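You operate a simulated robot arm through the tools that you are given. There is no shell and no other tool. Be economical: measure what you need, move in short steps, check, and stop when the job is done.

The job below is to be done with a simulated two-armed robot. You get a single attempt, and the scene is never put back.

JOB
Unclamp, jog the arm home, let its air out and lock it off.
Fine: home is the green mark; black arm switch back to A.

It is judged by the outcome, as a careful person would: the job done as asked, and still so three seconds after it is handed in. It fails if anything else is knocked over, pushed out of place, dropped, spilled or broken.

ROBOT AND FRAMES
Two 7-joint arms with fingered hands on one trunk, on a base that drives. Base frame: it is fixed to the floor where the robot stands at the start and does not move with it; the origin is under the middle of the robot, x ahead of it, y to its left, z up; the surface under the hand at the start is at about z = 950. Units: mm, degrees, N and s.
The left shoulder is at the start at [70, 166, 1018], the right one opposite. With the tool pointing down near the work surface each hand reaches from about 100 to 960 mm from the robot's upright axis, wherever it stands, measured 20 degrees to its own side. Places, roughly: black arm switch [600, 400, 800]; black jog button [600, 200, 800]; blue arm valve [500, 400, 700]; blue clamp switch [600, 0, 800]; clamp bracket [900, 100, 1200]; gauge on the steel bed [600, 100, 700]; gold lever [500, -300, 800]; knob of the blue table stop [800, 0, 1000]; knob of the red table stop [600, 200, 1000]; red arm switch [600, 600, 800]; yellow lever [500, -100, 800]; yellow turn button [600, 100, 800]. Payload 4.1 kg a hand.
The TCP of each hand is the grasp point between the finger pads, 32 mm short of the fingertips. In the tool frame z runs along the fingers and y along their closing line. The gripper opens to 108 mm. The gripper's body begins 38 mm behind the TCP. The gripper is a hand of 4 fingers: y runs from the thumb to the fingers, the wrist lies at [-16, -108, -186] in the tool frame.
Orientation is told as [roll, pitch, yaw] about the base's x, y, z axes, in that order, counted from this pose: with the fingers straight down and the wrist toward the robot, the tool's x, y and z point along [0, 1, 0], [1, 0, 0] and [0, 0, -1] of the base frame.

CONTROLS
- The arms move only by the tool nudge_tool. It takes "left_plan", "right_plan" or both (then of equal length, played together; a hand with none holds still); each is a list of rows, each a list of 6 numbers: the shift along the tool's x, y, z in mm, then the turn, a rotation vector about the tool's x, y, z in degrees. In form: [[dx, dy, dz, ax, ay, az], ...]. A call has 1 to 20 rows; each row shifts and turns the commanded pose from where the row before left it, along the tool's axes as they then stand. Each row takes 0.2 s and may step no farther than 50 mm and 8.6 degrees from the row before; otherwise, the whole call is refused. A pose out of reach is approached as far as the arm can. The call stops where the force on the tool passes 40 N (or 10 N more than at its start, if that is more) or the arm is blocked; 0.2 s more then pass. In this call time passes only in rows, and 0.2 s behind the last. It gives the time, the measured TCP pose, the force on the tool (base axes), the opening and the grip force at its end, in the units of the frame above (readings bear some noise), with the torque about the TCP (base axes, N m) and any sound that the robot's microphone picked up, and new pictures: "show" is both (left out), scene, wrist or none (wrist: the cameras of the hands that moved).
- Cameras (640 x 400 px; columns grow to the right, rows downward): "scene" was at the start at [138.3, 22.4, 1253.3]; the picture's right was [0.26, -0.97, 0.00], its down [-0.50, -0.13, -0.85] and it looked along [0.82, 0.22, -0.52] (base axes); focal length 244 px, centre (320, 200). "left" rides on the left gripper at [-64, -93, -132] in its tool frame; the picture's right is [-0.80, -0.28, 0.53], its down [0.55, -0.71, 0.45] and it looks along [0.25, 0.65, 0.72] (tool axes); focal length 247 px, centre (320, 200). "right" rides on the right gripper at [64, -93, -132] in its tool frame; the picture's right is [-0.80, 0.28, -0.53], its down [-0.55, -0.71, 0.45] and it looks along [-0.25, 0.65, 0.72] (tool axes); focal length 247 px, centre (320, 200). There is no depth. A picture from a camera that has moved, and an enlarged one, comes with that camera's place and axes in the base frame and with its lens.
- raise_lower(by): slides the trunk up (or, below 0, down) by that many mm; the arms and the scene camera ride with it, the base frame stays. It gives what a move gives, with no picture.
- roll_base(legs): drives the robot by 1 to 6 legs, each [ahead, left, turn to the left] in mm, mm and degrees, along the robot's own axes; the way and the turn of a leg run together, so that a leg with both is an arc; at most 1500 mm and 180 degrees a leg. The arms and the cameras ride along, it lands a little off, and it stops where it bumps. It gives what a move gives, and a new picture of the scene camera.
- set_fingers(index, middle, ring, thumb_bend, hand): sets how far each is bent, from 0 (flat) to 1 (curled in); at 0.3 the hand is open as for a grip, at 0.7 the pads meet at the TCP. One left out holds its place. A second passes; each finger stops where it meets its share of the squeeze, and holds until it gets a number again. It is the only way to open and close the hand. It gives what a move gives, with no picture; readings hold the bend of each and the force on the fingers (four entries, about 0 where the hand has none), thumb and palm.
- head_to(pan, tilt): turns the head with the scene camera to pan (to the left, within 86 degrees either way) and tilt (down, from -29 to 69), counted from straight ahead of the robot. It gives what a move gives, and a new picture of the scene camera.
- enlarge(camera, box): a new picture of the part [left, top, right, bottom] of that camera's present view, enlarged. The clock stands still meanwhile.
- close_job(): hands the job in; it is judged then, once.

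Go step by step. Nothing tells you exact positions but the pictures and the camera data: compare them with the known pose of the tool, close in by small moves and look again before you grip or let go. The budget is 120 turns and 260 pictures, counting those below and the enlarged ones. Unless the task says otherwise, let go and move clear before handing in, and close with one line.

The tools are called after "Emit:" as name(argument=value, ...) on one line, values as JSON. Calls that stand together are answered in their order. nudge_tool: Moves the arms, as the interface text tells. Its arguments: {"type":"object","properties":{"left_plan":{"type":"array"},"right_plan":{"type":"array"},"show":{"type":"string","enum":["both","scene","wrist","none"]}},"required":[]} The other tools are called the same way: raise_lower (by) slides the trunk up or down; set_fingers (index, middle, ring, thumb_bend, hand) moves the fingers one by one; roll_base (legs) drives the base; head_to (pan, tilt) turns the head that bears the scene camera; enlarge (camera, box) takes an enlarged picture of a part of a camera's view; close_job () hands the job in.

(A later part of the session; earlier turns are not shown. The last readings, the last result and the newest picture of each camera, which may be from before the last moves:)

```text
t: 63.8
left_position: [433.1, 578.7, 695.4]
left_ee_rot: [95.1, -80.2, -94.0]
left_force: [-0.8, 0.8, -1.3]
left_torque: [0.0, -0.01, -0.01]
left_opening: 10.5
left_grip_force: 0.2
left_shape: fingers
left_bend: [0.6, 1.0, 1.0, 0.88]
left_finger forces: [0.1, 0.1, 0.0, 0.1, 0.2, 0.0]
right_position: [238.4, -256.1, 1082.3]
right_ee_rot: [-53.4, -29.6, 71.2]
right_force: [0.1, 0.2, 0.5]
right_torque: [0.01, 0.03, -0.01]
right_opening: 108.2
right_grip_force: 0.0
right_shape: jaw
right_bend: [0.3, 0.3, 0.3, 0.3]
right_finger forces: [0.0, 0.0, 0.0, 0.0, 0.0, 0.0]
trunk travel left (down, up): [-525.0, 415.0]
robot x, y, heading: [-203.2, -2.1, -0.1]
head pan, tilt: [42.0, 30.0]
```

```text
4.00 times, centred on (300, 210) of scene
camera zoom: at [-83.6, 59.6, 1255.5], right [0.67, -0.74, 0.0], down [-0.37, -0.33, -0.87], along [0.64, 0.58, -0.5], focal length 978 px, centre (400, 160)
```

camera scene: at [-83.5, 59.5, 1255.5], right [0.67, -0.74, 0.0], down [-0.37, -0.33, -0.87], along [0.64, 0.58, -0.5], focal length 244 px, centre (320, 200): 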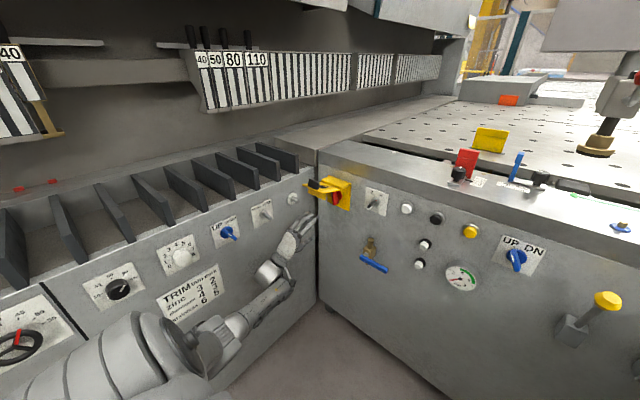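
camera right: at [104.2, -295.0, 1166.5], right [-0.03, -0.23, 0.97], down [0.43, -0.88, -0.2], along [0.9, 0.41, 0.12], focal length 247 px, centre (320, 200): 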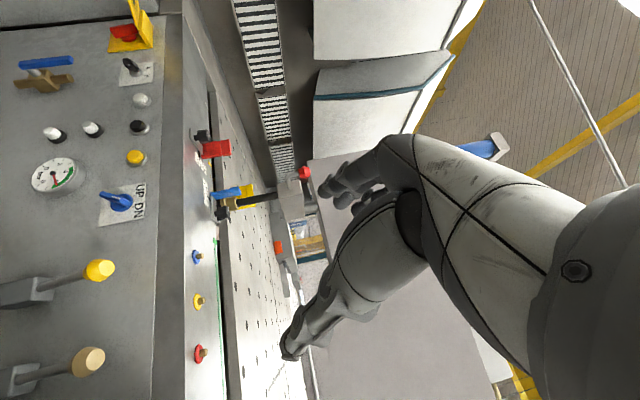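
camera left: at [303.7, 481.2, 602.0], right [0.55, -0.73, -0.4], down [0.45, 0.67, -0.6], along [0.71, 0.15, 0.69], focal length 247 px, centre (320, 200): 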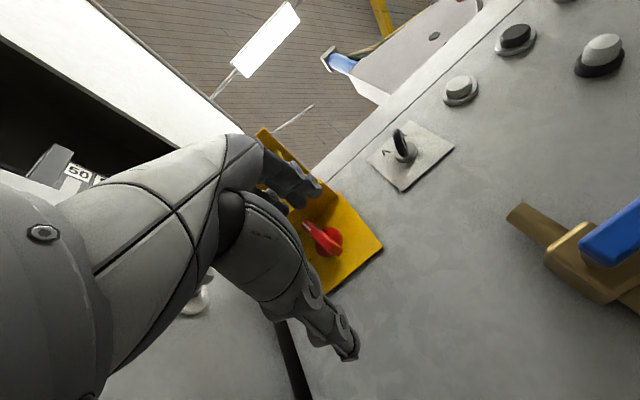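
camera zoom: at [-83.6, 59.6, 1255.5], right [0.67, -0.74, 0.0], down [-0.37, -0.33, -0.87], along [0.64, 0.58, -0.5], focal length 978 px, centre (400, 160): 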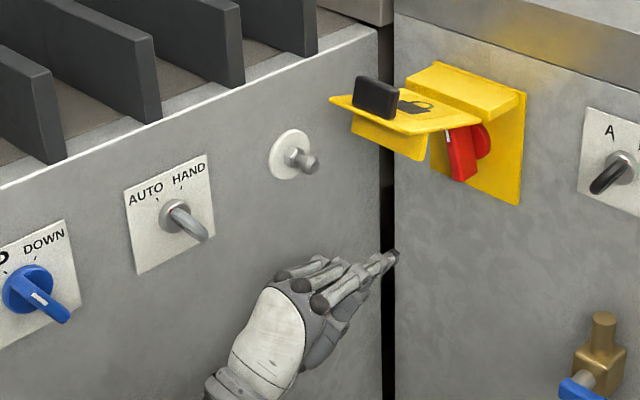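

The index tip sits on the hand's right side. I'll tilt the fingers 30° upward so the hand body stays below the flap and cabinet bolt, and move left of the handle's lower end at a standoff.

Emit:
nudge_tool(left_plan=[[0, 0, 0, -7.5, 0, 0], [0, 0, 0, -7.5, 0, 0], [0, 0, 0, -7.5, 0, 0], [0, 0, 0, -7.5, 0, 0], [24, 0, 20, 0, 0, 0]], show="both")

Emit:
enlarge(camera="left", box=[220, 90, 460, 290])

Emit:
enlarge(camera="scene", box=[260, 160, 380, 240])

```text
t: 65.0
left_position: [407.3, 555.8, 740.5]
left_ee_rot: [162.2, -57.2, -164.0]
left_force: [0.4, 0.2, -1.0]
left_torque: [-0.01, -0.03, -0.02]
left_opening: 10.9
left_grip_force: 0.1
left_shape: fingers
left_bend: [0.6, 1.0, 1.0, 0.89]
left_finger forces: [0.1, 0.0, 0.1, 0.0, 0.0, 0.0]
left hand out of reach, approached as far as the arm can: row 2, 3, 4, 5
right_position: [238.5, -256.0, 1082.7]
right_ee_rot: [-53.3, -29.6, 71.2]
right_force: [-0.4, -0.5, 0.7]
right_torque: [0.02, -0.01, -0.02]
right_opening: 108.0
right_grip_force: 0.0
right_shape: jaw
right_bend: [0.3, 0.3, 0.3, 0.3]
right_finger forces: [0.0, 0.1, 0.1, 0.0, 0.0, 0.1]
trunk travel left (down, up): [-525.0, 415.0]
robot x, y, heading: [-201.1, 0.5, -0.0]
head pan, tilt: [42.0, 30.0]
camera scene: at [-83.1, 59.7, 1255.3], right [0.67, -0.74, 0.0], down [-0.37, -0.33, -0.87], along [0.64, 0.58, -0.5], focal length 244 px, centre (320, 200)
camera left: at [344.5, 516.8, 582.5], right [0.61, -0.78, -0.1], down [0.74, 0.61, -0.27], along [0.27, 0.1, 0.96], focal length 247 px, centre (320, 200)
```

scene: 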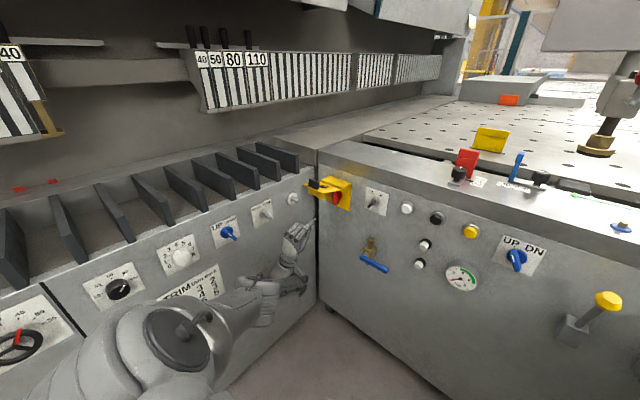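
left: 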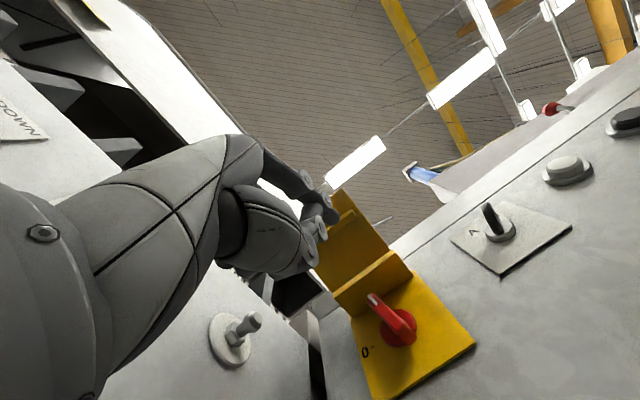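

```text
2.00 times, centred on (340, 190) of left
camera zoom: at [344.5, 516.8, 582.5], right [0.61, -0.78, -0.1], down [0.74, 0.61, -0.27], along [0.27, 0.1, 0.96], focal length 494 px, centre (280, 220)
```

zoom: 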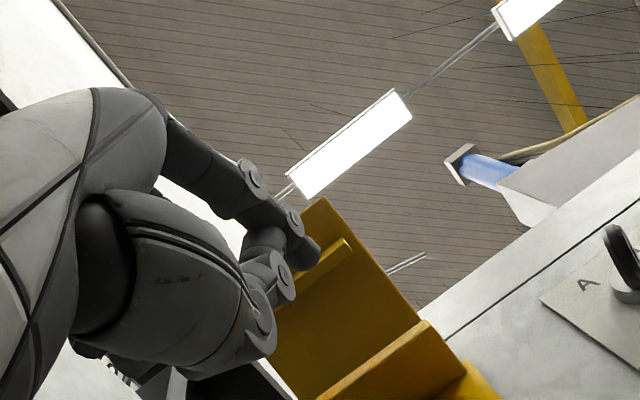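

```text
5.00 times, centred on (320, 200) of scene
camera zoom: at [-83.1, 59.7, 1255.3], right [0.67, -0.74, 0.0], down [-0.37, -0.33, -0.87], along [0.64, 0.58, -0.5], focal length 1222 px, centre (320, 200)
```

zoom: 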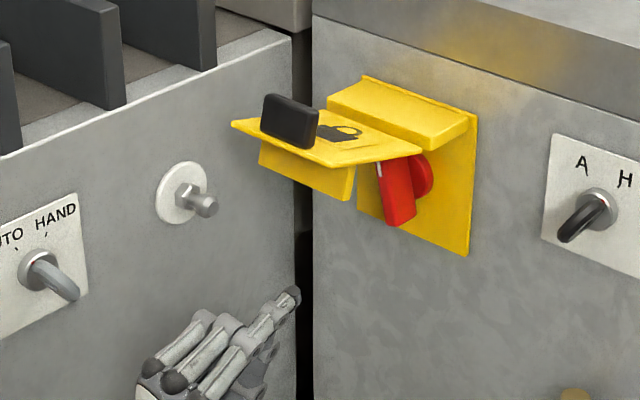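

Tilt is right though position settled a little off. Index tip is now about (421, 541, 778). Stepping it forward-left, still in front of the handle.

Emit:
nudge_tool(left_plan=[[16.8, -14.5, 14.9, 0, 0, 0], [16.8, -14.5, 14.9, 0, 0, 0], [16.8, -14.5, 14.9, 0, 0, 0]], show="wrist")

Emit:
enlarge(camera="scene", box=[270, 155, 370, 225])

```text
t: 65.8
left_position: [412.3, 570.7, 752.1]
left_ee_rot: [161.4, -57.7, -163.0]
left_force: [0.3, -0.8, -0.4]
left_torque: [0.02, -0.01, 0.01]
left_opening: 10.9
left_grip_force: 0.0
left_shape: fingers
left_bend: [0.6, 1.0, 1.0, 0.89]
left_finger forces: [0.0, 0.0, 0.1, 0.1, 0.0, 0.0]
left hand out of reach, approached as far as the arm can: row 1, 2, 3
right_position: [237.3, -254.0, 1082.6]
right_ee_rot: [-53.5, -29.6, 71.3]
right_force: [0.7, -0.6, 0.5]
right_torque: [-0.01, -0.01, -0.03]
right_opening: 107.8
right_grip_force: 0.0
right_shape: jaw
right_bend: [0.3, 0.3, 0.3, 0.3]
right_finger forces: [0.1, 0.0, 0.0, 0.0, 0.0, 0.0]
trunk travel left (down, up): [-525.0, 415.0]
robot x, y, heading: [-204.0, 1.8, 0.0]
head pan, tilt: [42.0, 30.0]
camera left: at [349.0, 531.2, 595.8], right [0.62, -0.78, -0.11], down [0.73, 0.62, -0.28], along [0.28, 0.09, 0.96], focal length 247 px, centre (320, 200)
```

left: 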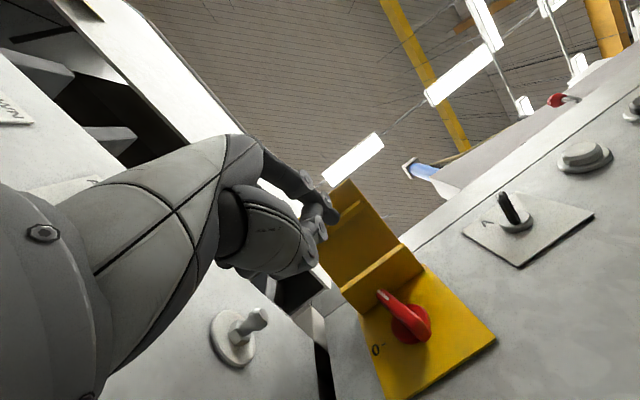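

```text
5.71 times, centred on (320, 190) of scene
camera zoom: at [-83.9, 59.9, 1255.6], right [0.67, -0.74, 0.0], down [-0.37, -0.33, -0.87], along [0.64, 0.58, -0.5], focal length 1397 px, centre (320, 257)
```

zoom: 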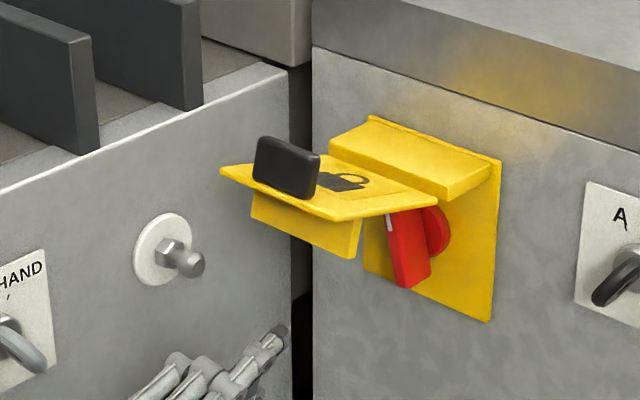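

The arm is near full stretch here. I'll draw the hand back 100 mm and roll the base 120 mm forward for better reach.

Emit:
nudge_tool(left_plan=[[-6, 18.3, -28, 0, 0, 0], [-6, 18.3, -28, 0, 0, 0], [-6, 18.3, -28, 0, 0, 0]], show="none")

Emit:
roll_base(legs=[[120, 0, 0]])

```text
t: 66.6
left_position: [413.8, 568.3, 753.0]
left_ee_rot: [161.4, -57.8, -162.9]
left_force: [0.3, -0.1, -0.4]
left_torque: [0.0, -0.05, 0.03]
left_opening: 10.6
left_grip_force: 0.1
left_shape: fingers
left_bend: [0.6, 1.0, 1.0, 0.89]
left_finger forces: [0.0, 0.0, 0.0, 0.0, 0.0, 0.0]
left hand out of reach, approached as far as the arm can: row 1, 2, 3
right_position: [237.3, -253.5, 1083.5]
right_ee_rot: [-53.4, -29.6, 71.2]
right_force: [-0.4, 0.5, 0.5]
right_torque: [0.0, 0.02, 0.0]
right_opening: 107.8
right_grip_force: 0.1
right_shape: jaw
right_bend: [0.3, 0.3, 0.3, 0.3]
right_finger forces: [0.0, 0.0, 0.0, 0.0, 0.0, 0.0]
trunk travel left (down, up): [-525.0, 415.0]
robot x, y, heading: [-200.8, 1.8, -0.1]
head pan, tilt: [42.0, 30.0]
```

```text
t: 67.9
left_position: [534.4, 570.1, 751.8]
left_ee_rot: [161.4, -57.8, -163.0]
left_force: [-1.6, -0.5, 1.6]
left_torque: [0.0, -0.11, -0.04]
left_opening: 16.0
left_grip_force: 0.7
left_shape: fingers
left_bend: [0.6, 1.0, 1.0, 0.92]
left_finger forces: [1.8, 0.1, 0.0, 0.0, 0.1, 0.1]
right_position: [358.8, -255.1, 1083.3]
right_ee_rot: [-53.4, -29.7, 71.2]
right_force: [-0.1, 0.7, -0.3]
right_torque: [-0.01, 0.03, -0.01]
right_opening: 108.0
right_grip_force: 0.1
right_shape: jaw
right_bend: [0.3, 0.3, 0.3, 0.3]
right_finger forces: [0.0, 0.1, 0.0, 0.0, 0.0, 0.0]
trunk travel left (down, up): [-525.0, 415.0]
robot x, y, heading: [-83.2, -2.8, -0.1]
head pan, tilt: [42.0, 30.0]
camera scene: at [37.6, 59.1, 1255.5], right [0.67, -0.74, 0.0], down [-0.37, -0.33, -0.87], along [0.64, 0.58, -0.5], focal length 244 px, centre (320, 200)
```

scene: 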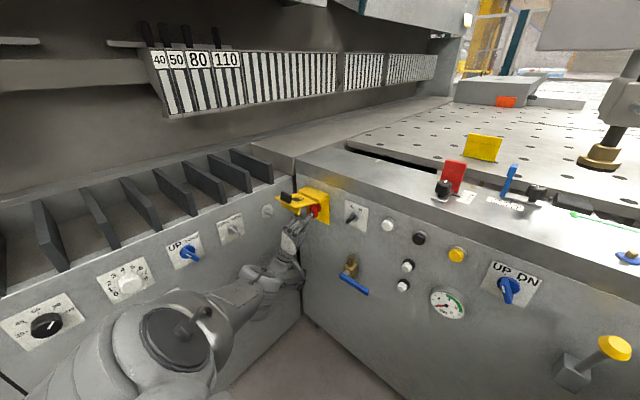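

The hand had not pulled back, so the finger came close to the handle. Checking.

Emit:
enlarge(camera="scene", box=[255, 170, 355, 250])

Emit:
enlarge(camera="left", box=[200, 100, 500, 320])

```text
5.00 times, centred on (305, 210) of scene
camera zoom: at [37.6, 59.1, 1255.5], right [0.67, -0.74, 0.0], down [-0.37, -0.33, -0.87], along [0.64, 0.58, -0.5], focal length 1222 px, centre (395, 150)
```

zoom: 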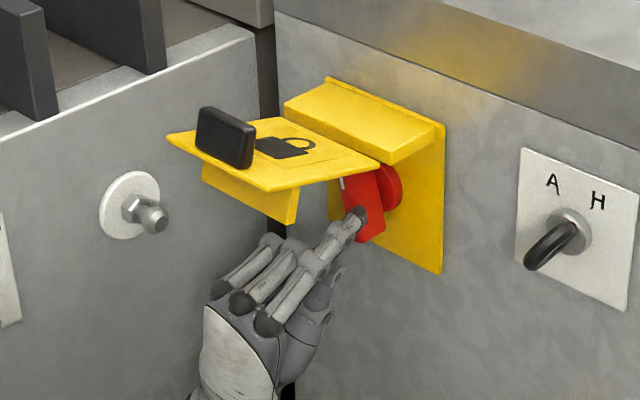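

```text
1.82 times, centred on (350, 210) of left
camera zoom: at [470.2, 530.2, 595.5], right [0.62, -0.78, -0.11], down [0.73, 0.62, -0.28], along [0.28, 0.09, 0.95], focal length 449 px, centre (266, 182)
```

zoom: 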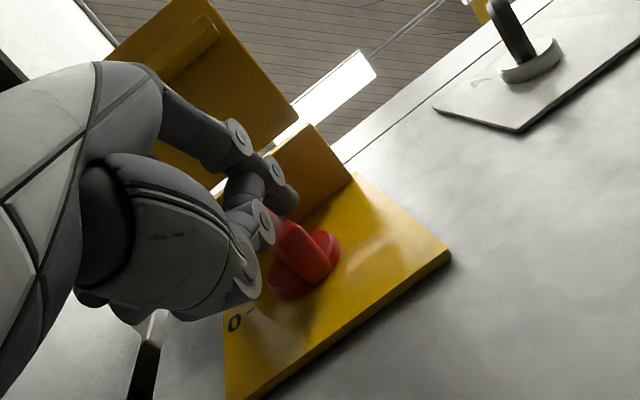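

Only a light touch, nothing turned. Backing off, then moving the tip to the left of the handle's lower end.

Emit:
nudge_tool(left_plan=[[0, 8.8, -24, 0, 0, 0], [20, -6.5, -3.5, 0, 0, 0], [20, -6.5, -3.5, 0, 0, 0]], show="wrist")

Emit:
enlarge(camera="scene", box=[255, 170, 355, 250])

```text
t: 68.7
left_position: [517.0, 587.1, 752.4]
left_ee_rot: [161.3, -58.0, -162.9]
left_force: [-0.5, 0.5, -0.8]
left_torque: [0.0, 0.01, 0.01]
left_opening: 15.5
left_grip_force: 0.1
left_shape: fingers
left_bend: [0.61, 1.0, 1.0, 0.92]
left_finger forces: [0.1, 0.0, 0.0, 0.0, 0.0, 0.0]
left hand out of reach, approached as far as the arm can: row 1, 2, 3
right_position: [358.1, -256.5, 1084.3]
right_ee_rot: [-53.3, -29.7, 71.2]
right_force: [0.1, 0.0, -0.3]
right_torque: [0.03, 0.06, 0.0]
right_opening: 108.0
right_grip_force: 0.0
right_shape: jaw
right_bend: [0.3, 0.3, 0.3, 0.3]
right_finger forces: [0.0, 0.0, 0.0, 0.0, 0.0, 0.0]
trunk travel left (down, up): [-525.0, 415.0]
robot x, y, heading: [-82.7, 0.0, -0.3]
head pan, tilt: [42.0, 30.0]
camera left: at [452.2, 548.4, 595.6], right [0.62, -0.78, -0.11], down [0.73, 0.62, -0.28], along [0.28, 0.09, 0.95], focal length 247 px, centre (320, 200)
```

left: 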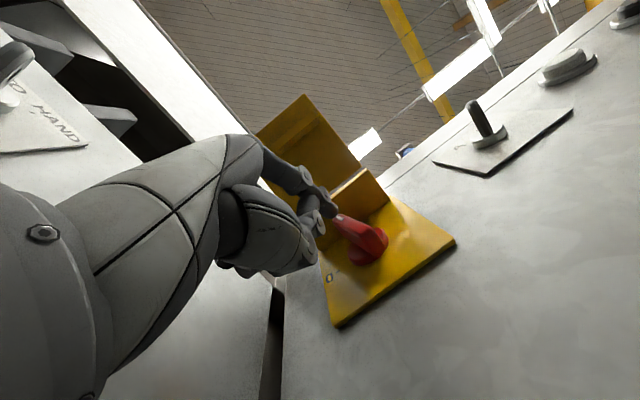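

```text
5.00 times, centred on (305, 210) of scene
camera zoom: at [36.6, 58.9, 1255.5], right [0.67, -0.74, 0.0], down [-0.37, -0.33, -0.87], along [0.64, 0.58, -0.5], focal length 1222 px, centre (395, 150)
```

zoom: 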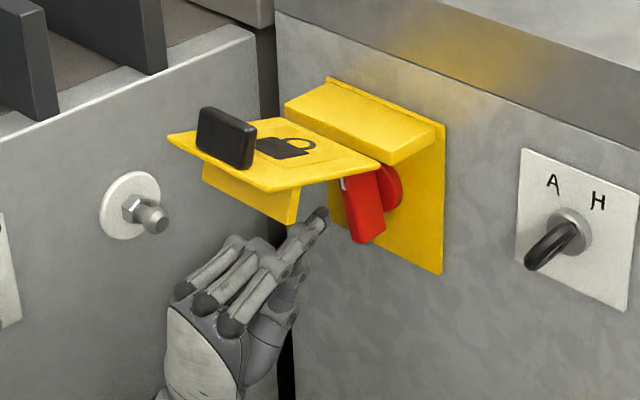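

The upward tilt itself is at a wrist limit. Reducing the tilt to ~15° to free the arm.

Emit:
nudge_tool(left_plan=[[0, 0, -10, 5, 0, 0], [0, 0, 0, 5, 0, 0], [0, 0, 0, 6, 0, 0]], show="wrist")

Emit:
enlarge(camera="scene", box=[255, 170, 355, 250])

```text
t: 69.5
left_position: [507.5, 588.2, 748.0]
left_ee_rot: [146.0, -72.1, -146.3]
left_force: [0.6, -0.4, -0.3]
left_torque: [0.0, -0.02, 0.05]
left_opening: 15.4
left_grip_force: 0.1
left_shape: fingers
left_bend: [0.61, 1.0, 1.0, 0.92]
left_finger forces: [0.0, 0.0, 0.0, 0.0, 0.0, 0.1]
right_position: [356.4, -255.0, 1082.7]
right_ee_rot: [-53.4, -29.5, 71.2]
right_force: [0.2, 0.3, 0.3]
right_torque: [0.01, 0.01, 0.01]
right_opening: 107.8
right_grip_force: 0.1
right_shape: jaw
right_bend: [0.3, 0.3, 0.3, 0.3]
right_finger forces: [0.1, 0.1, 0.0, 0.1, 0.1, 0.0]
trunk travel left (down, up): [-525.0, 415.0]
robot x, y, heading: [-82.2, -1.9, -0.4]
head pan, tilt: [42.0, 30.0]
camera left: at [405.6, 544.0, 613.8], right [0.6, -0.75, -0.27], down [0.6, 0.65, -0.46], along [0.52, 0.12, 0.84], focal length 247 px, centre (320, 200)
```

left: 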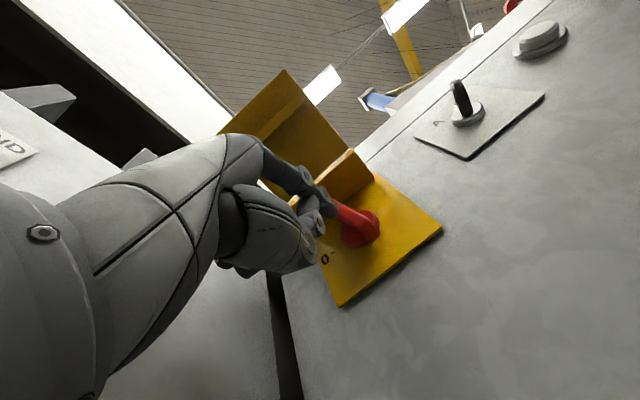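

```text
5.00 times, centred on (305, 210) of scene
camera zoom: at [35.0, 59.8, 1255.7], right [0.67, -0.74, 0.0], down [-0.37, -0.33, -0.87], along [0.64, 0.58, -0.5], focal length 1222 px, centre (395, 150)
```

zoom: 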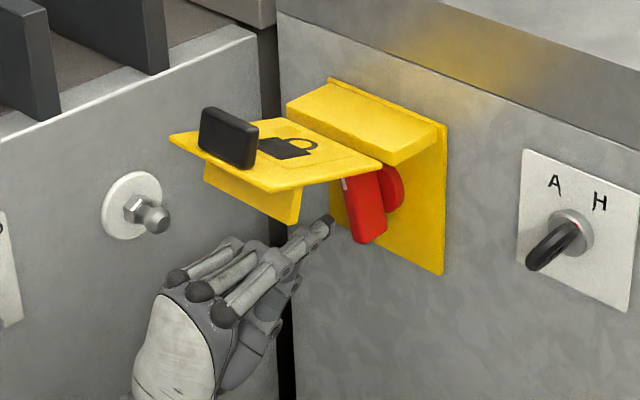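

Free again. Tip is about (532, 572, 784). Moving it 20 mm left and a bit down, then forward beside the handle.

Emit:
nudge_tool(left_plan=[[18, -12.9, -3.1, 0, 0, 0], [4, -2, 0, 0, 0, 0], [-0.3, -4.4, 16.5, 0, 0, 0], [-0.3, -4.4, 16.5, 0, 0, 0]], show="wrist")

Emit:
enlarge(camera="scene", box=[265, 170, 345, 240])

Emit:
enlarge(camera="left", box=[240, 120, 460, 300])

```text
t: 70.5
left_position: [541.9, 611.9, 735.2]
left_ee_rot: [146.1, -72.2, -146.4]
left_force: [-1.3, 0.8, -0.4]
left_torque: [-0.05, 0.0, -0.04]
left_opening: 15.3
left_grip_force: 0.0
left_shape: fingers
left_bend: [0.61, 1.0, 1.0, 0.92]
left_finger forces: [0.1, 0.1, 0.0, 0.0, 0.0, 0.1]
right_position: [358.1, -256.1, 1082.3]
right_ee_rot: [-53.3, -29.7, 71.2]
right_force: [0.2, 0.0, -0.4]
right_torque: [0.0, -0.01, -0.01]
right_opening: 107.9
right_grip_force: 0.0
right_shape: jaw
right_bend: [0.3, 0.3, 0.3, 0.3]
right_finger forces: [0.0, 0.0, 0.1, 0.0, 0.0, 0.1]
trunk travel left (down, up): [-525.0, 415.0]
robot x, y, heading: [-82.1, 0.5, -0.4]
head pan, tilt: [42.0, 30.0]
camera left: at [440.4, 568.1, 601.8], right [0.6, -0.75, -0.27], down [0.6, 0.65, -0.46], along [0.52, 0.12, 0.84], focal length 247 px, centre (320, 200)
```

left: 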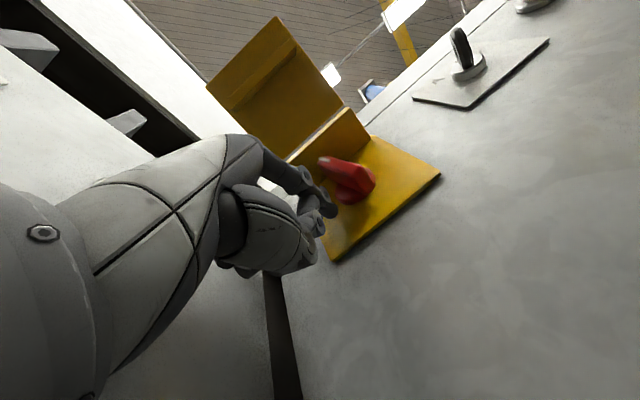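

```text
5.71 times, centred on (305, 205) of scene
camera zoom: at [36.3, 58.6, 1255.6], right [0.67, -0.74, 0.0], down [-0.37, -0.33, -0.87], along [0.64, 0.58, -0.5], focal length 1397 px, centre (406, 171)
```

zoom: 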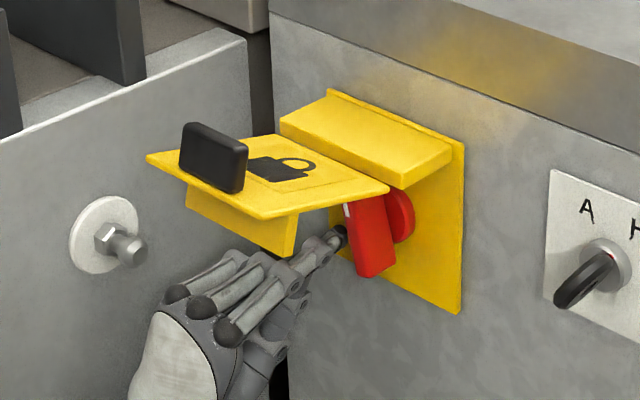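

```text
2.22 times, centred on (350, 210) of left
camera zoom: at [440.4, 568.1, 601.8], right [0.6, -0.75, -0.27], down [0.6, 0.65, -0.46], along [0.52, 0.12, 0.84], focal length 549 px, centre (253, 178)
```

zoom: 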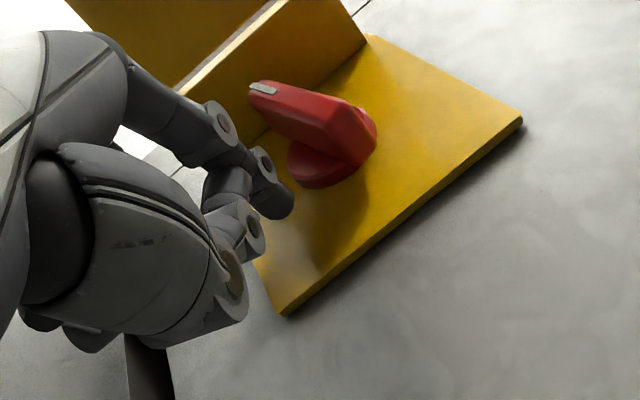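

Tip is alongside the handle's lower left. Pushing the lower end to the right.

Emit:
nudge_tool(left_plan=[[-7.9, 1.4, 0.2, 0, 0, 0], [-7.9, 1.4, 0.2, 0, 0, 0], [-7.9, 1.4, 0.2, 0, 0, 0], [-7.9, 1.4, 0.2, 0, 0, 0]], show="wrist")

Emit:
enlarge(camera="left", box=[240, 120, 460, 300])

Emit:
enlarge(camera="scene", box=[265, 170, 345, 240])

```text
t: 71.5
left_position: [542.4, 579.4, 734.5]
left_ee_rot: [146.1, -72.2, -146.4]
left_force: [-0.1, 0.5, 0.0]
left_torque: [-0.03, 0.02, -0.02]
left_opening: 15.3
left_grip_force: 0.4
left_shape: fingers
left_bend: [0.61, 1.0, 1.0, 0.92]
left_finger forces: [0.7, 0.1, 0.1, 0.0, 0.0, 0.1]
right_position: [358.2, -255.0, 1082.9]
right_ee_rot: [-53.4, -29.7, 71.3]
right_force: [-0.5, -0.5, -0.8]
right_torque: [0.04, -0.01, 0.0]
right_opening: 108.0
right_grip_force: 0.0
right_shape: jaw
right_bend: [0.3, 0.3, 0.3, 0.3]
right_finger forces: [0.0, 0.0, 0.0, 0.0, 0.0, 0.0]
trunk travel left (down, up): [-525.0, 415.0]
robot x, y, heading: [-81.8, 2.2, 0.1]
head pan, tilt: [42.0, 30.0]
camera left: at [440.6, 536.9, 602.3], right [0.6, -0.75, -0.27], down [0.6, 0.65, -0.46], along [0.52, 0.12, 0.84], focal length 247 px, centre (320, 200)
```

left: 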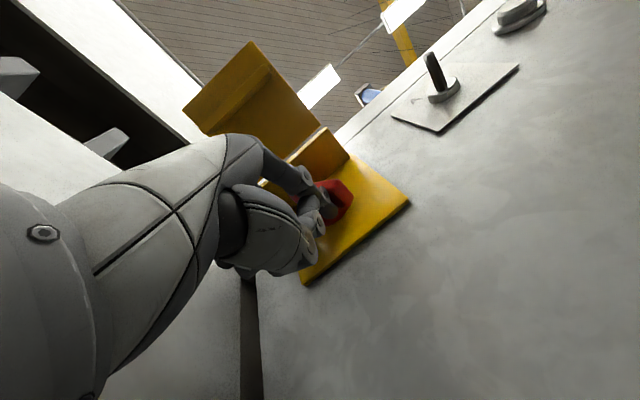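

```text
2.22 times, centred on (350, 210) of left
camera zoom: at [440.6, 536.9, 602.3], right [0.6, -0.75, -0.27], down [0.6, 0.65, -0.46], along [0.52, 0.12, 0.84], focal length 549 px, centre (253, 178)
```

zoom: 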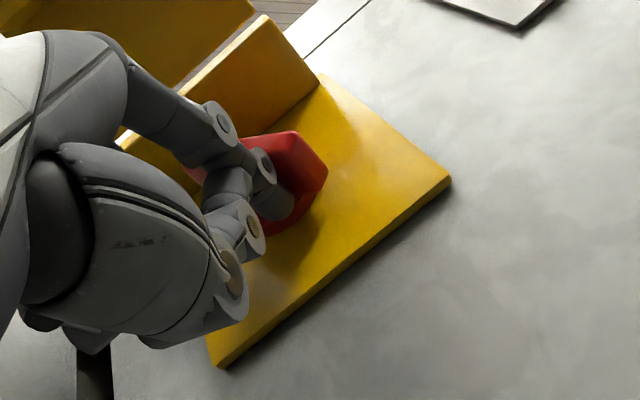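

```text
5.71 times, centred on (305, 205) of scene
camera zoom: at [36.1, 59.3, 1255.5], right [0.67, -0.74, 0.0], down [-0.37, -0.33, -0.87], along [0.64, 0.58, -0.5], focal length 1397 px, centre (406, 171)
```

zoom: 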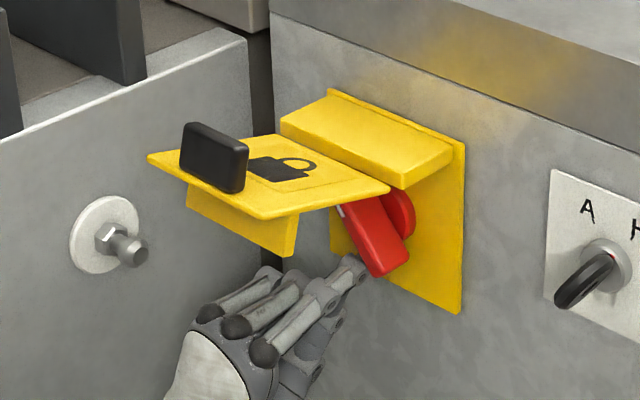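

It's turning. Continuing to the right and up along the arc.

Emit:
nudge_tool(left_plan=[[-9.5, 3.6, 0.8, 0, 0, 0], [-7.0, 6.1, 1.5, 0, 0, 0], [-5.9, 6.9, 1.7, 0, 0, 0]], show="none")

Emit:
enlarge(camera="left", box=[240, 120, 460, 300])

Emit:
enlarge(camera="scene", box=[265, 170, 345, 240])

```text
t: 72.3
left_position: [542.4, 556.6, 747.1]
left_ee_rot: [146.0, -72.3, -146.1]
left_force: [-1.2, 1.3, -3.5]
left_torque: [0.05, 0.03, -0.02]
left_opening: 14.9
left_grip_force: 2.0
left_shape: fingers
left_bend: [0.63, 1.0, 1.0, 0.92]
left_finger forces: [3.6, 0.0, 0.0, 0.0, 0.0, 0.0]
right_position: [358.4, -255.5, 1082.5]
right_ee_rot: [-53.4, -29.6, 71.1]
right_force: [0.5, 0.4, -0.5]
right_torque: [0.02, -0.01, 0.01]
right_opening: 107.7
right_grip_force: 0.1
right_shape: jaw
right_bend: [0.3, 0.3, 0.3, 0.3]
right_finger forces: [0.0, 0.1, 0.0, 0.0, 0.0, 0.0]
trunk travel left (down, up): [-525.0, 415.0]
robot x, y, heading: [-80.7, 1.0, -0.5]
head pan, tilt: [42.0, 30.0]
```

```text
2.22 times, centred on (350, 210) of left
camera zoom: at [440.4, 511.7, 613.8], right [0.6, -0.75, -0.27], down [0.6, 0.65, -0.47], along [0.53, 0.12, 0.84], focal length 549 px, centre (253, 178)
```

zoom: 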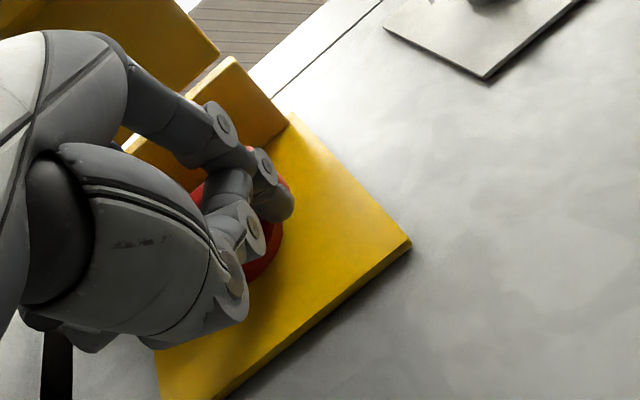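

```text
5.71 times, centred on (305, 205) of scene
camera zoom: at [36.5, 60.1, 1255.4], right [0.67, -0.74, 0.0], down [-0.37, -0.33, -0.87], along [0.64, 0.58, -0.5], focal length 1397 px, centre (406, 171)
```

zoom: 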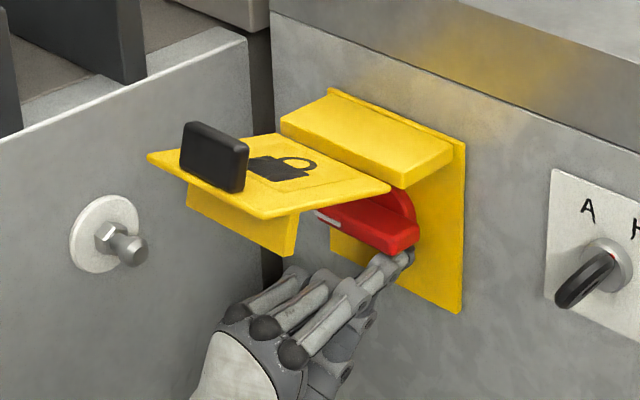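

Almost horizontal. A little more upward push to seat it at O.

Emit:
nudge_tool(left_plan=[[0.5, 3.8, 1.0, 0, 0, 0], [0.5, 3.8, 1.0, 0, 0, 0]], show="none")

Emit:
enlarge(camera="scene", box=[265, 170, 345, 240])

```text
t: 72.9
left_position: [543.1, 555.8, 752.2]
left_ee_rot: [145.9, -72.6, -146.2]
left_force: [-6.7, -1.8, -22.5]
left_torque: [0.49, -0.07, -0.11]
left_opening: 13.4
left_grip_force: 23.0
left_shape: fingers
left_bend: [0.66, 1.0, 1.0, 0.92]
left_finger forces: [46.5, 0.0, 0.1, 0.0, 0.0, 0.0]
right_position: [360.4, -253.8, 1083.7]
right_ee_rot: [-53.3, -29.5, 71.2]
right_force: [0.0, 0.0, 0.6]
right_torque: [-0.03, 0.0, 0.0]
right_opening: 108.0
right_grip_force: 0.1
right_shape: jaw
right_bend: [0.3, 0.3, 0.3, 0.3]
right_finger forces: [0.0, 0.1, 0.1, 0.0, 0.1, 0.0]
trunk travel left (down, up): [-525.0, 415.0]
robot x, y, heading: [-80.2, 2.1, 0.0]
head pan, tilt: [42.0, 30.0]
```

```text
5.71 times, centred on (305, 205) of scene
camera zoom: at [38.0, 61.6, 1254.9], right [0.67, -0.74, 0.0], down [-0.37, -0.34, -0.86], along [0.64, 0.58, -0.5], focal length 1397 px, centre (406, 171)
```

zoom: 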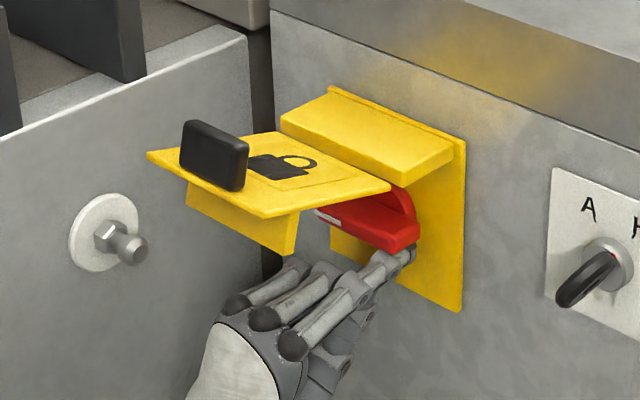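

Red handle is hard on its stop at O. Withdrawing the finger down and out, then turning the hand to point forward-down for closing the flap.

Emit:
nudge_tool(left_plan=[[-1.7, -9.5, -2.6, 0, 0, 0], [-0.5, 3.9, -40, 0, 0, 0], [-0.5, 3.9, -40, 0, 0, 0], [-0.5, 3.9, -40, 0, 0, 0], [0, 0, -40, 0, 0, 0], [0, 0, 0, 7.5, 0, 0], [0, 0, 0, 7.5, 0, 0], [0, 0, 0, 7.5, 0, 0], [0, 0, 0, 7.5, 0, 0], [0, 0, 0, 7.5, 0, 0], [0, 0, 0, 7.5, 0, 0], [0, 0, 0, 7.5, 0, 0], [0, 0, 0, 7.5, 0, 0]], show="none")

Emit:
set_fingers(hand="left", index=0.7, middle=0.7, ring=0.7, thumb_bend=0.7)

Emit:
enlarge(camera="scene", box=[220, 150, 380, 270])

```text
t: 75.7
left_position: [385.1, 555.0, 716.3]
left_ee_rot: [13.8, -44.0, -8.4]
left_force: [-0.3, 0.6, 0.0]
left_torque: [0.01, 0.0, -0.02]
left_opening: 16.0
left_grip_force: 0.1
left_shape: fingers
left_bend: [0.61, 1.0, 1.0, 0.92]
left_finger forces: [0.0, 0.1, 0.2, 0.0, 0.1, 0.1]
right_position: [358.9, -255.8, 1083.4]
right_ee_rot: [-53.5, -29.7, 71.2]
right_force: [0.6, 0.2, 0.2]
right_torque: [-0.03, 0.02, -0.01]
right_opening: 107.9
right_grip_force: 0.1
right_shape: jaw
right_bend: [0.3, 0.3, 0.3, 0.3]
right_finger forces: [0.1, 0.0, 0.0, 0.1, 0.1, 0.0]
trunk travel left (down, up): [-525.0, 415.0]
robot x, y, heading: [-84.8, -1.9, -0.1]
head pan, tilt: [42.0, 30.0]
```

```text
t: 76.7
left_position: [385.1, 555.8, 715.6]
left_ee_rot: [13.6, -44.1, -8.6]
left_force: [-0.4, 0.0, 0.0]
left_torque: [0.01, 0.02, -0.02]
left_opening: 3.2
left_grip_force: 0.0
left_shape: fingers
left_bend: [0.7, 0.7, 0.7, 0.7]
left_finger forces: [0.0, 0.0, 0.1, 0.1, 0.0, 0.1]
right_position: [358.2, -256.2, 1082.0]
right_ee_rot: [-53.5, -29.6, 71.2]
right_force: [0.2, -0.7, 0.5]
right_torque: [-0.02, -0.03, -0.02]
right_opening: 108.0
right_grip_force: 0.0
right_shape: jaw
right_bend: [0.3, 0.3, 0.3, 0.3]
right_finger forces: [0.0, 0.1, 0.0, 0.1, 0.0, 0.0]
trunk travel left (down, up): [-525.0, 415.0]
robot x, y, heading: [-81.5, 1.3, -0.1]
head pan, tilt: [42.0, 30.0]
```

```text
3.33 times, centred on (300, 210) of scene
camera zoom: at [36.0, 59.4, 1255.5], right [0.67, -0.74, 0.0], down [-0.37, -0.33, -0.87], along [0.64, 0.58, -0.5], focal length 815 px, centre (387, 167)
```

zoom: 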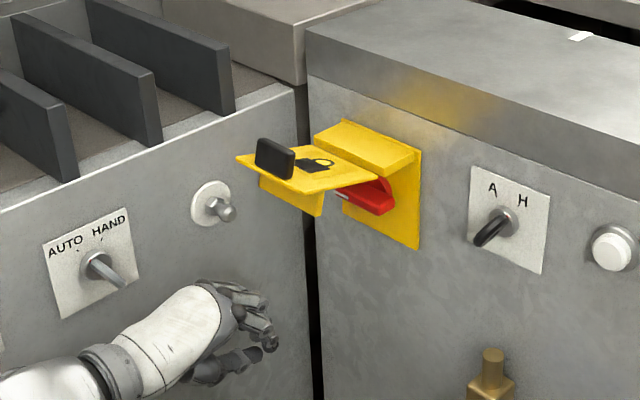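

Handle stays at O. Levelling the hand's roll and raising it to above the flap, staying clear on the robot's side.

Emit:
nudge_tool(left_plan=[[0, 0, 0, 0, 0, -5.5], [0, 0, 0, 0, 0, -5.5], [0, -20, -20, 0, 0, 0], [3.3, 24, -31, 0, 0, 0], [3.3, 26, -31, 0, 0, 0], [3.3, 26, -31, 0, 0, 0], [3.3, 26, -31, 0, 0, 0], [3.3, 28, -28, 0, 0, 0], [3.3, 28, -20, 0, 0, 0]], show="both")

Emit:
enlarge(camera="scene", box=[220, 130, 380, 250])

```text
t: 78.7
left_position: [342.3, 561.7, 951.8]
left_ee_rot: [2.9, -45.7, 6.9]
left_force: [-0.1, -0.1, -0.2]
left_torque: [0.0, 0.01, 0.01]
left_opening: 3.0
left_grip_force: 0.0
left_shape: fingers
left_bend: [0.7, 0.7, 0.7, 0.7]
left_finger forces: [0.0, 0.0, 0.1, 0.0, 0.1, 0.0]
right_position: [357.9, -255.1, 1082.3]
right_ee_rot: [-53.5, -29.8, 71.2]
right_force: [0.4, 0.5, -0.7]
right_torque: [0.0, -0.01, 0.03]
right_opening: 107.5
right_grip_force: 0.1
right_shape: jaw
right_bend: [0.3, 0.3, 0.3, 0.3]
right_finger forces: [0.0, 0.0, 0.0, 0.0, 0.0, 0.0]
trunk travel left (down, up): [-525.0, 415.0]
robot x, y, heading: [-81.5, 1.4, 0.1]
head pan, tilt: [42.0, 30.0]
camera scene: at [36.1, 59.3, 1255.5], right [0.67, -0.74, 0.0], down [-0.37, -0.33, -0.87], along [0.64, 0.58, -0.5], focal length 244 px, centre (320, 200)
camera left: at [195.9, 473.0, 973.6], right [0.3, -0.74, -0.6], down [-0.26, 0.54, -0.8], along [0.92, 0.4, -0.03], focal length 247 px, centre (320, 200)
```

scene: 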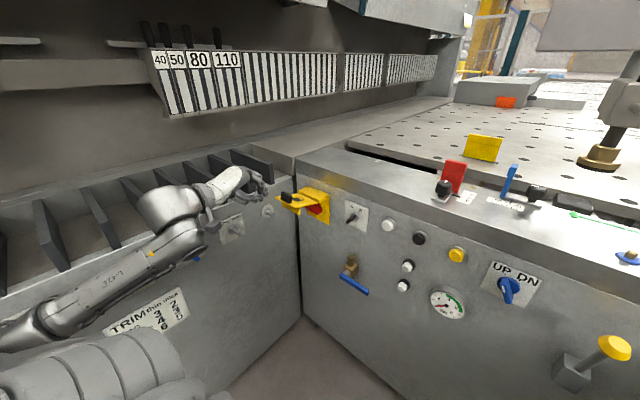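
left: 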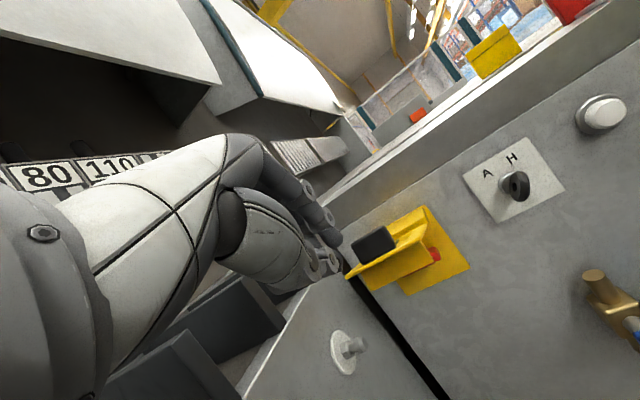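

```text
3.33 times, centred on (300, 190) of scene
camera zoom: at [36.1, 59.3, 1255.5], right [0.67, -0.74, 0.0], down [-0.37, -0.33, -0.87], along [0.64, 0.58, -0.5], focal length 815 px, centre (387, 233)
```

zoom: 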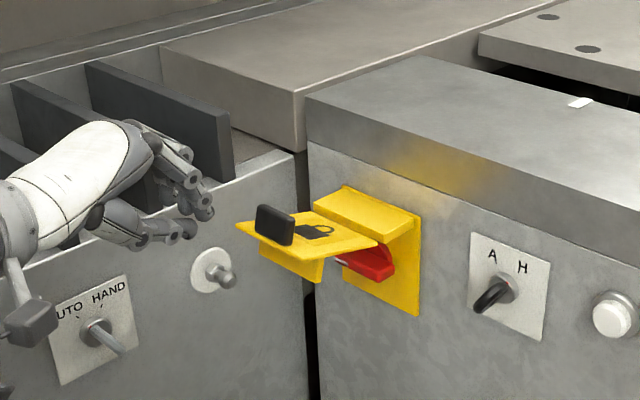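

Knob of the flap is near (452, 570, ~890–908). Bringing the fingertips over it.

Emit:
nudge_tool(left_plan=[[-1.9, 19, 21, 0, 0, 0], [-1.9, 19, 21, 0, 0, 0], [-1.9, 19, 21, 0, 0, 0]], show="wrist")

Emit:
enlarge(camera="scene", box=[250, 150, 350, 240])

```text
t: 79.5
left_position: [429.0, 569.4, 946.7]
left_ee_rot: [2.8, -45.6, 6.9]
left_force: [0.3, 0.8, 0.5]
left_torque: [0.02, -0.03, 0.01]
left_opening: 3.1
left_grip_force: 0.1
left_shape: fingers
left_bend: [0.7, 0.7, 0.7, 0.7]
left_finger forces: [0.0, 0.0, 0.0, 0.1, 0.0, 0.0]
right_position: [359.1, -254.4, 1083.5]
right_ee_rot: [-53.2, -29.7, 71.1]
right_force: [-0.7, 0.8, -0.4]
right_torque: [0.0, -0.03, -0.03]
right_opening: 107.7
right_grip_force: 0.1
right_shape: jaw
right_bend: [0.3, 0.3, 0.3, 0.3]
right_finger forces: [0.0, 0.1, 0.1, 0.0, 0.1, 0.0]
trunk travel left (down, up): [-525.0, 415.0]
robot x, y, heading: [-82.0, 2.0, -0.1]
head pan, tilt: [42.0, 30.0]
camera left: at [282.4, 481.6, 969.3], right [0.3, -0.74, -0.6], down [-0.26, 0.54, -0.8], along [0.92, 0.4, -0.03], focal length 247 px, centre (320, 200)
```

left: 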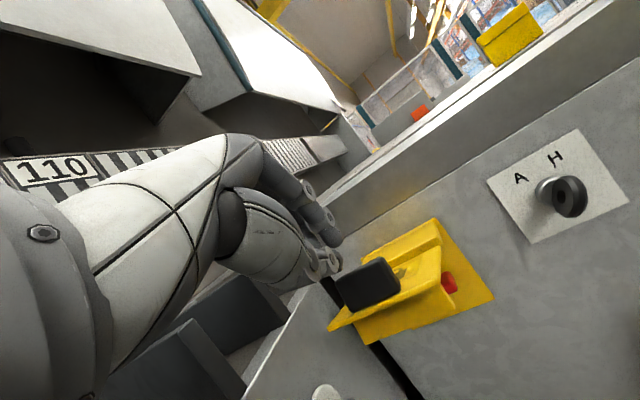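

```text
4.44 times, centred on (300, 195) of scene
camera zoom: at [37.2, 59.7, 1255.4], right [0.67, -0.74, 0.0], down [-0.37, -0.33, -0.87], along [0.64, 0.58, -0.5], focal length 1086 px, centre (409, 222)
```

zoom: 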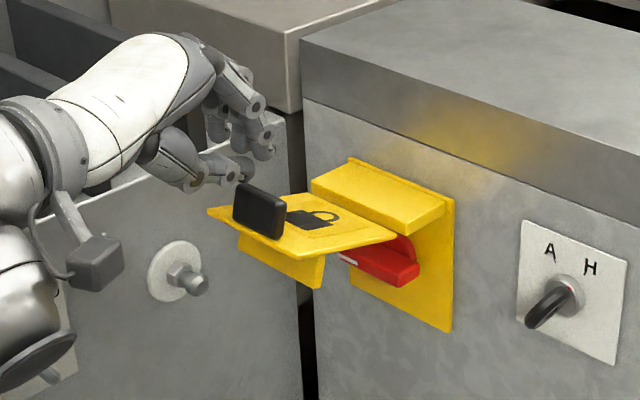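

Knob centre measured at (447, 562, 891). Pressing down on it along the flap's arc, first part.

Emit:
nudge_tool(left_plan=[[-10.4, -12.3, 9.8, 0, 0, 0], [0.5, -13.1, 4.5, 0, 0, 0], [0.5, -13.1, 4.5, 0, 0, 0], [0, -12.1, 7.6, 0, 0, 0], [0, -12.1, 7.6, 0, 0, 0]], show="wrist")

Emit:
enlarge(camera="scene", box=[250, 150, 350, 240])

```text
t: 80.7
left_position: [409.2, 558.5, 878.1]
left_ee_rot: [2.8, -45.7, 6.9]
left_force: [0.0, -0.1, 0.2]
left_torque: [0.0, 0.01, 0.01]
left_opening: 2.8
left_grip_force: 0.1
left_shape: fingers
left_bend: [0.7, 0.7, 0.7, 0.7]
left_finger forces: [0.0, 0.0, 0.0, 0.0, 0.0, 0.0]
right_position: [357.9, -255.1, 1084.1]
right_ee_rot: [-53.4, -29.5, 71.1]
right_force: [-0.3, -0.3, -0.1]
right_torque: [-0.01, 0.01, 0.04]
right_opening: 107.7
right_grip_force: 0.1
right_shape: jaw
right_bend: [0.3, 0.3, 0.3, 0.3]
right_finger forces: [0.0, 0.0, 0.0, 0.0, 0.0, 0.1]
trunk travel left (down, up): [-525.0, 415.0]
robot x, y, heading: [-86.0, 4.9, -0.1]
head pan, tilt: [42.0, 30.0]
camera left: at [262.0, 470.3, 900.0], right [0.3, -0.74, -0.6], down [-0.26, 0.54, -0.8], along [0.92, 0.4, -0.03], focal length 247 px, centre (320, 200)
```

left: 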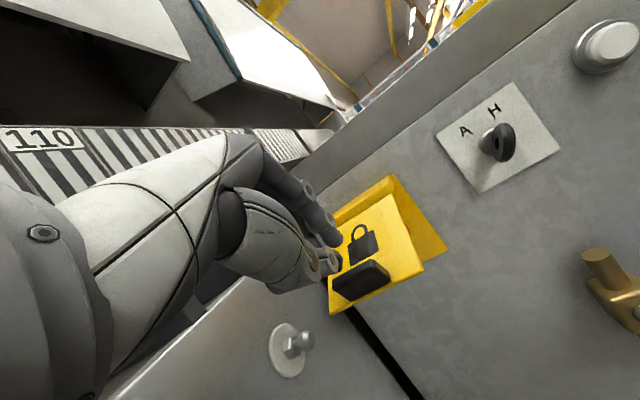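

```text
4.44 times, centred on (300, 195) of scene
camera zoom: at [36.0, 59.5, 1255.6], right [0.67, -0.74, 0.0], down [-0.37, -0.33, -0.87], along [0.64, 0.58, -0.5], focal length 1086 px, centre (409, 222)
```

zoom: 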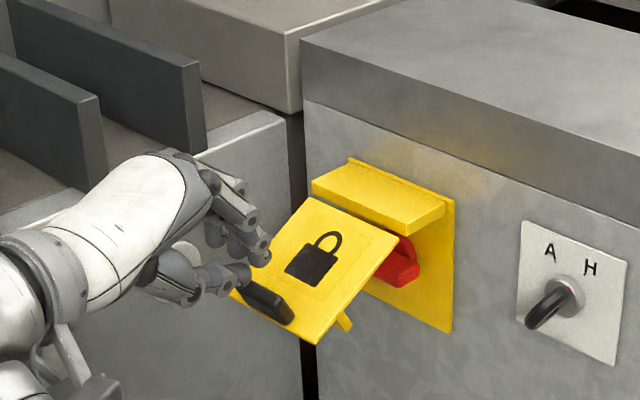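

The flap swung down about half way and holds there. Now pushing its face forward between knob and hinge.

Emit:
nudge_tool(left_plan=[[-3.3, 5.6, 20.7, 0, 0, 0], [-3.3, 5.6, 20.7, 0, 0, 0], [-2.3, 0.4, 16.8, 0, 0, 0], [-2.3, 0.4, 16.8, 0, 0, 0], [-2.2, 4.4, 13, 0, 0, 0], [-2.2, 4.4, 13, 0, 0, 0]], show="wrist")

Emit:
enlarge(camera="scene", box=[250, 150, 350, 240])

```text
t: 82.1
left_position: [496.5, 558.1, 820.9]
left_ee_rot: [2.8, -45.7, 6.9]
left_force: [0.2, -0.5, -0.1]
left_torque: [0.0, 0.0, -0.03]
left_opening: 2.8
left_grip_force: 0.1
left_shape: fingers
left_bend: [0.7, 0.7, 0.7, 0.7]
left_finger forces: [0.0, 0.1, 0.1, 0.0, 0.0, 0.1]
right_position: [358.4, -255.6, 1082.6]
right_ee_rot: [-53.4, -29.6, 71.2]
right_force: [0.6, -0.2, -0.4]
right_torque: [0.02, -0.05, 0.01]
right_opening: 108.1
right_grip_force: 0.1
right_shape: jaw
right_bend: [0.3, 0.3, 0.3, 0.3]
right_finger forces: [0.0, 0.0, 0.0, 0.0, 0.1, 0.1]
trunk travel left (down, up): [-525.0, 415.0]
robot x, y, heading: [-82.3, 4.0, -0.3]
head pan, tilt: [42.0, 30.0]
camera left: at [350.5, 470.4, 843.7], right [0.3, -0.74, -0.6], down [-0.26, 0.54, -0.8], along [0.92, 0.4, -0.03], focal length 247 px, centre (320, 200)
```

left: 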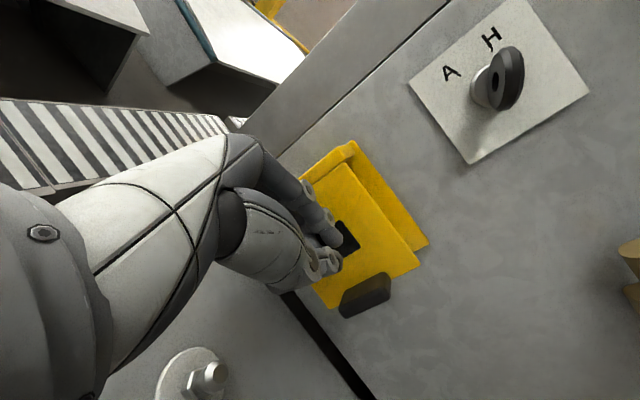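

```text
4.44 times, centred on (300, 195) of scene
camera zoom: at [36.4, 59.5, 1255.5], right [0.67, -0.74, 0.0], down [-0.37, -0.33, -0.87], along [0.64, 0.58, -0.5], focal length 1086 px, centre (409, 222)
```

zoom: 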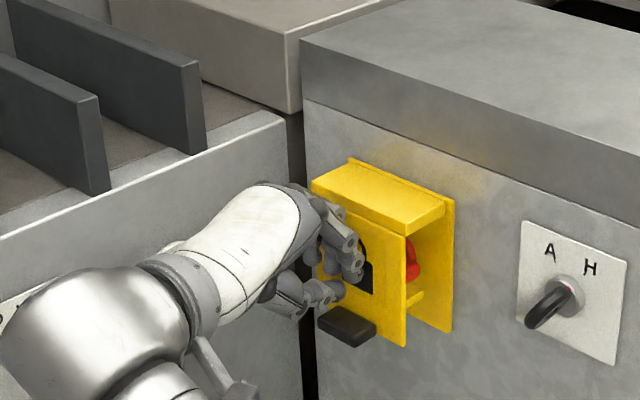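

Nearly vertical. Pushing on gently until it seats.

Emit:
nudge_tool(left_plan=[[-1.2, 5.5, 5.6, 0, 0, 0], [-1.2, 5.5, 5.6, 0, 0, 0], [-1.2, 5.5, 5.6, 0, 0, 0]], show="none")

Emit:
enlarge(camera="scene", box=[250, 150, 350, 240])

```text
t: 82.9
left_position: [511.0, 560.5, 825.8]
left_ee_rot: [3.0, -46.1, 7.0]
left_force: [-32.4, -9.0, 5.2]
left_torque: [0.07, -0.07, 0.11]
left_opening: 0.1
left_grip_force: 16.8
left_shape: fingers
left_bend: [0.71, 0.71, 0.71, 0.68]
left_finger forces: [11.3, 16.9, 5.4, 0.0, 0.0, 0.0]
right_position: [354.9, -254.2, 1084.0]
right_ee_rot: [-53.8, -29.8, 71.5]
right_force: [0.1, 0.1, -0.4]
right_torque: [0.01, -0.02, -0.03]
right_opening: 108.2
right_grip_force: 0.0
right_shape: jaw
right_bend: [0.3, 0.3, 0.3, 0.3]
right_finger forces: [0.0, 0.1, 0.0, 0.0, 0.0, 0.1]
trunk travel left (down, up): [-525.0, 415.0]
robot x, y, heading: [-81.0, -3.0, 0.3]
head pan, tilt: [42.0, 30.0]
stopped in row 3 (left hand): the force on the tool passed its limit at 43 N (the readings are from after the stop); the commanded pose is now the measured one
```

```text
4.44 times, centred on (300, 195) of scene
camera zoom: at [30.4, 57.8, 1256.1], right [0.67, -0.74, 0.0], down [-0.37, -0.33, -0.87], along [0.64, 0.58, -0.5], focal length 1086 px, centre (409, 222)
```

zoom: 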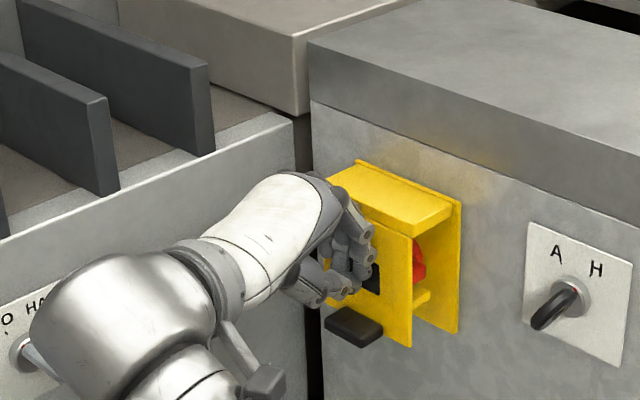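

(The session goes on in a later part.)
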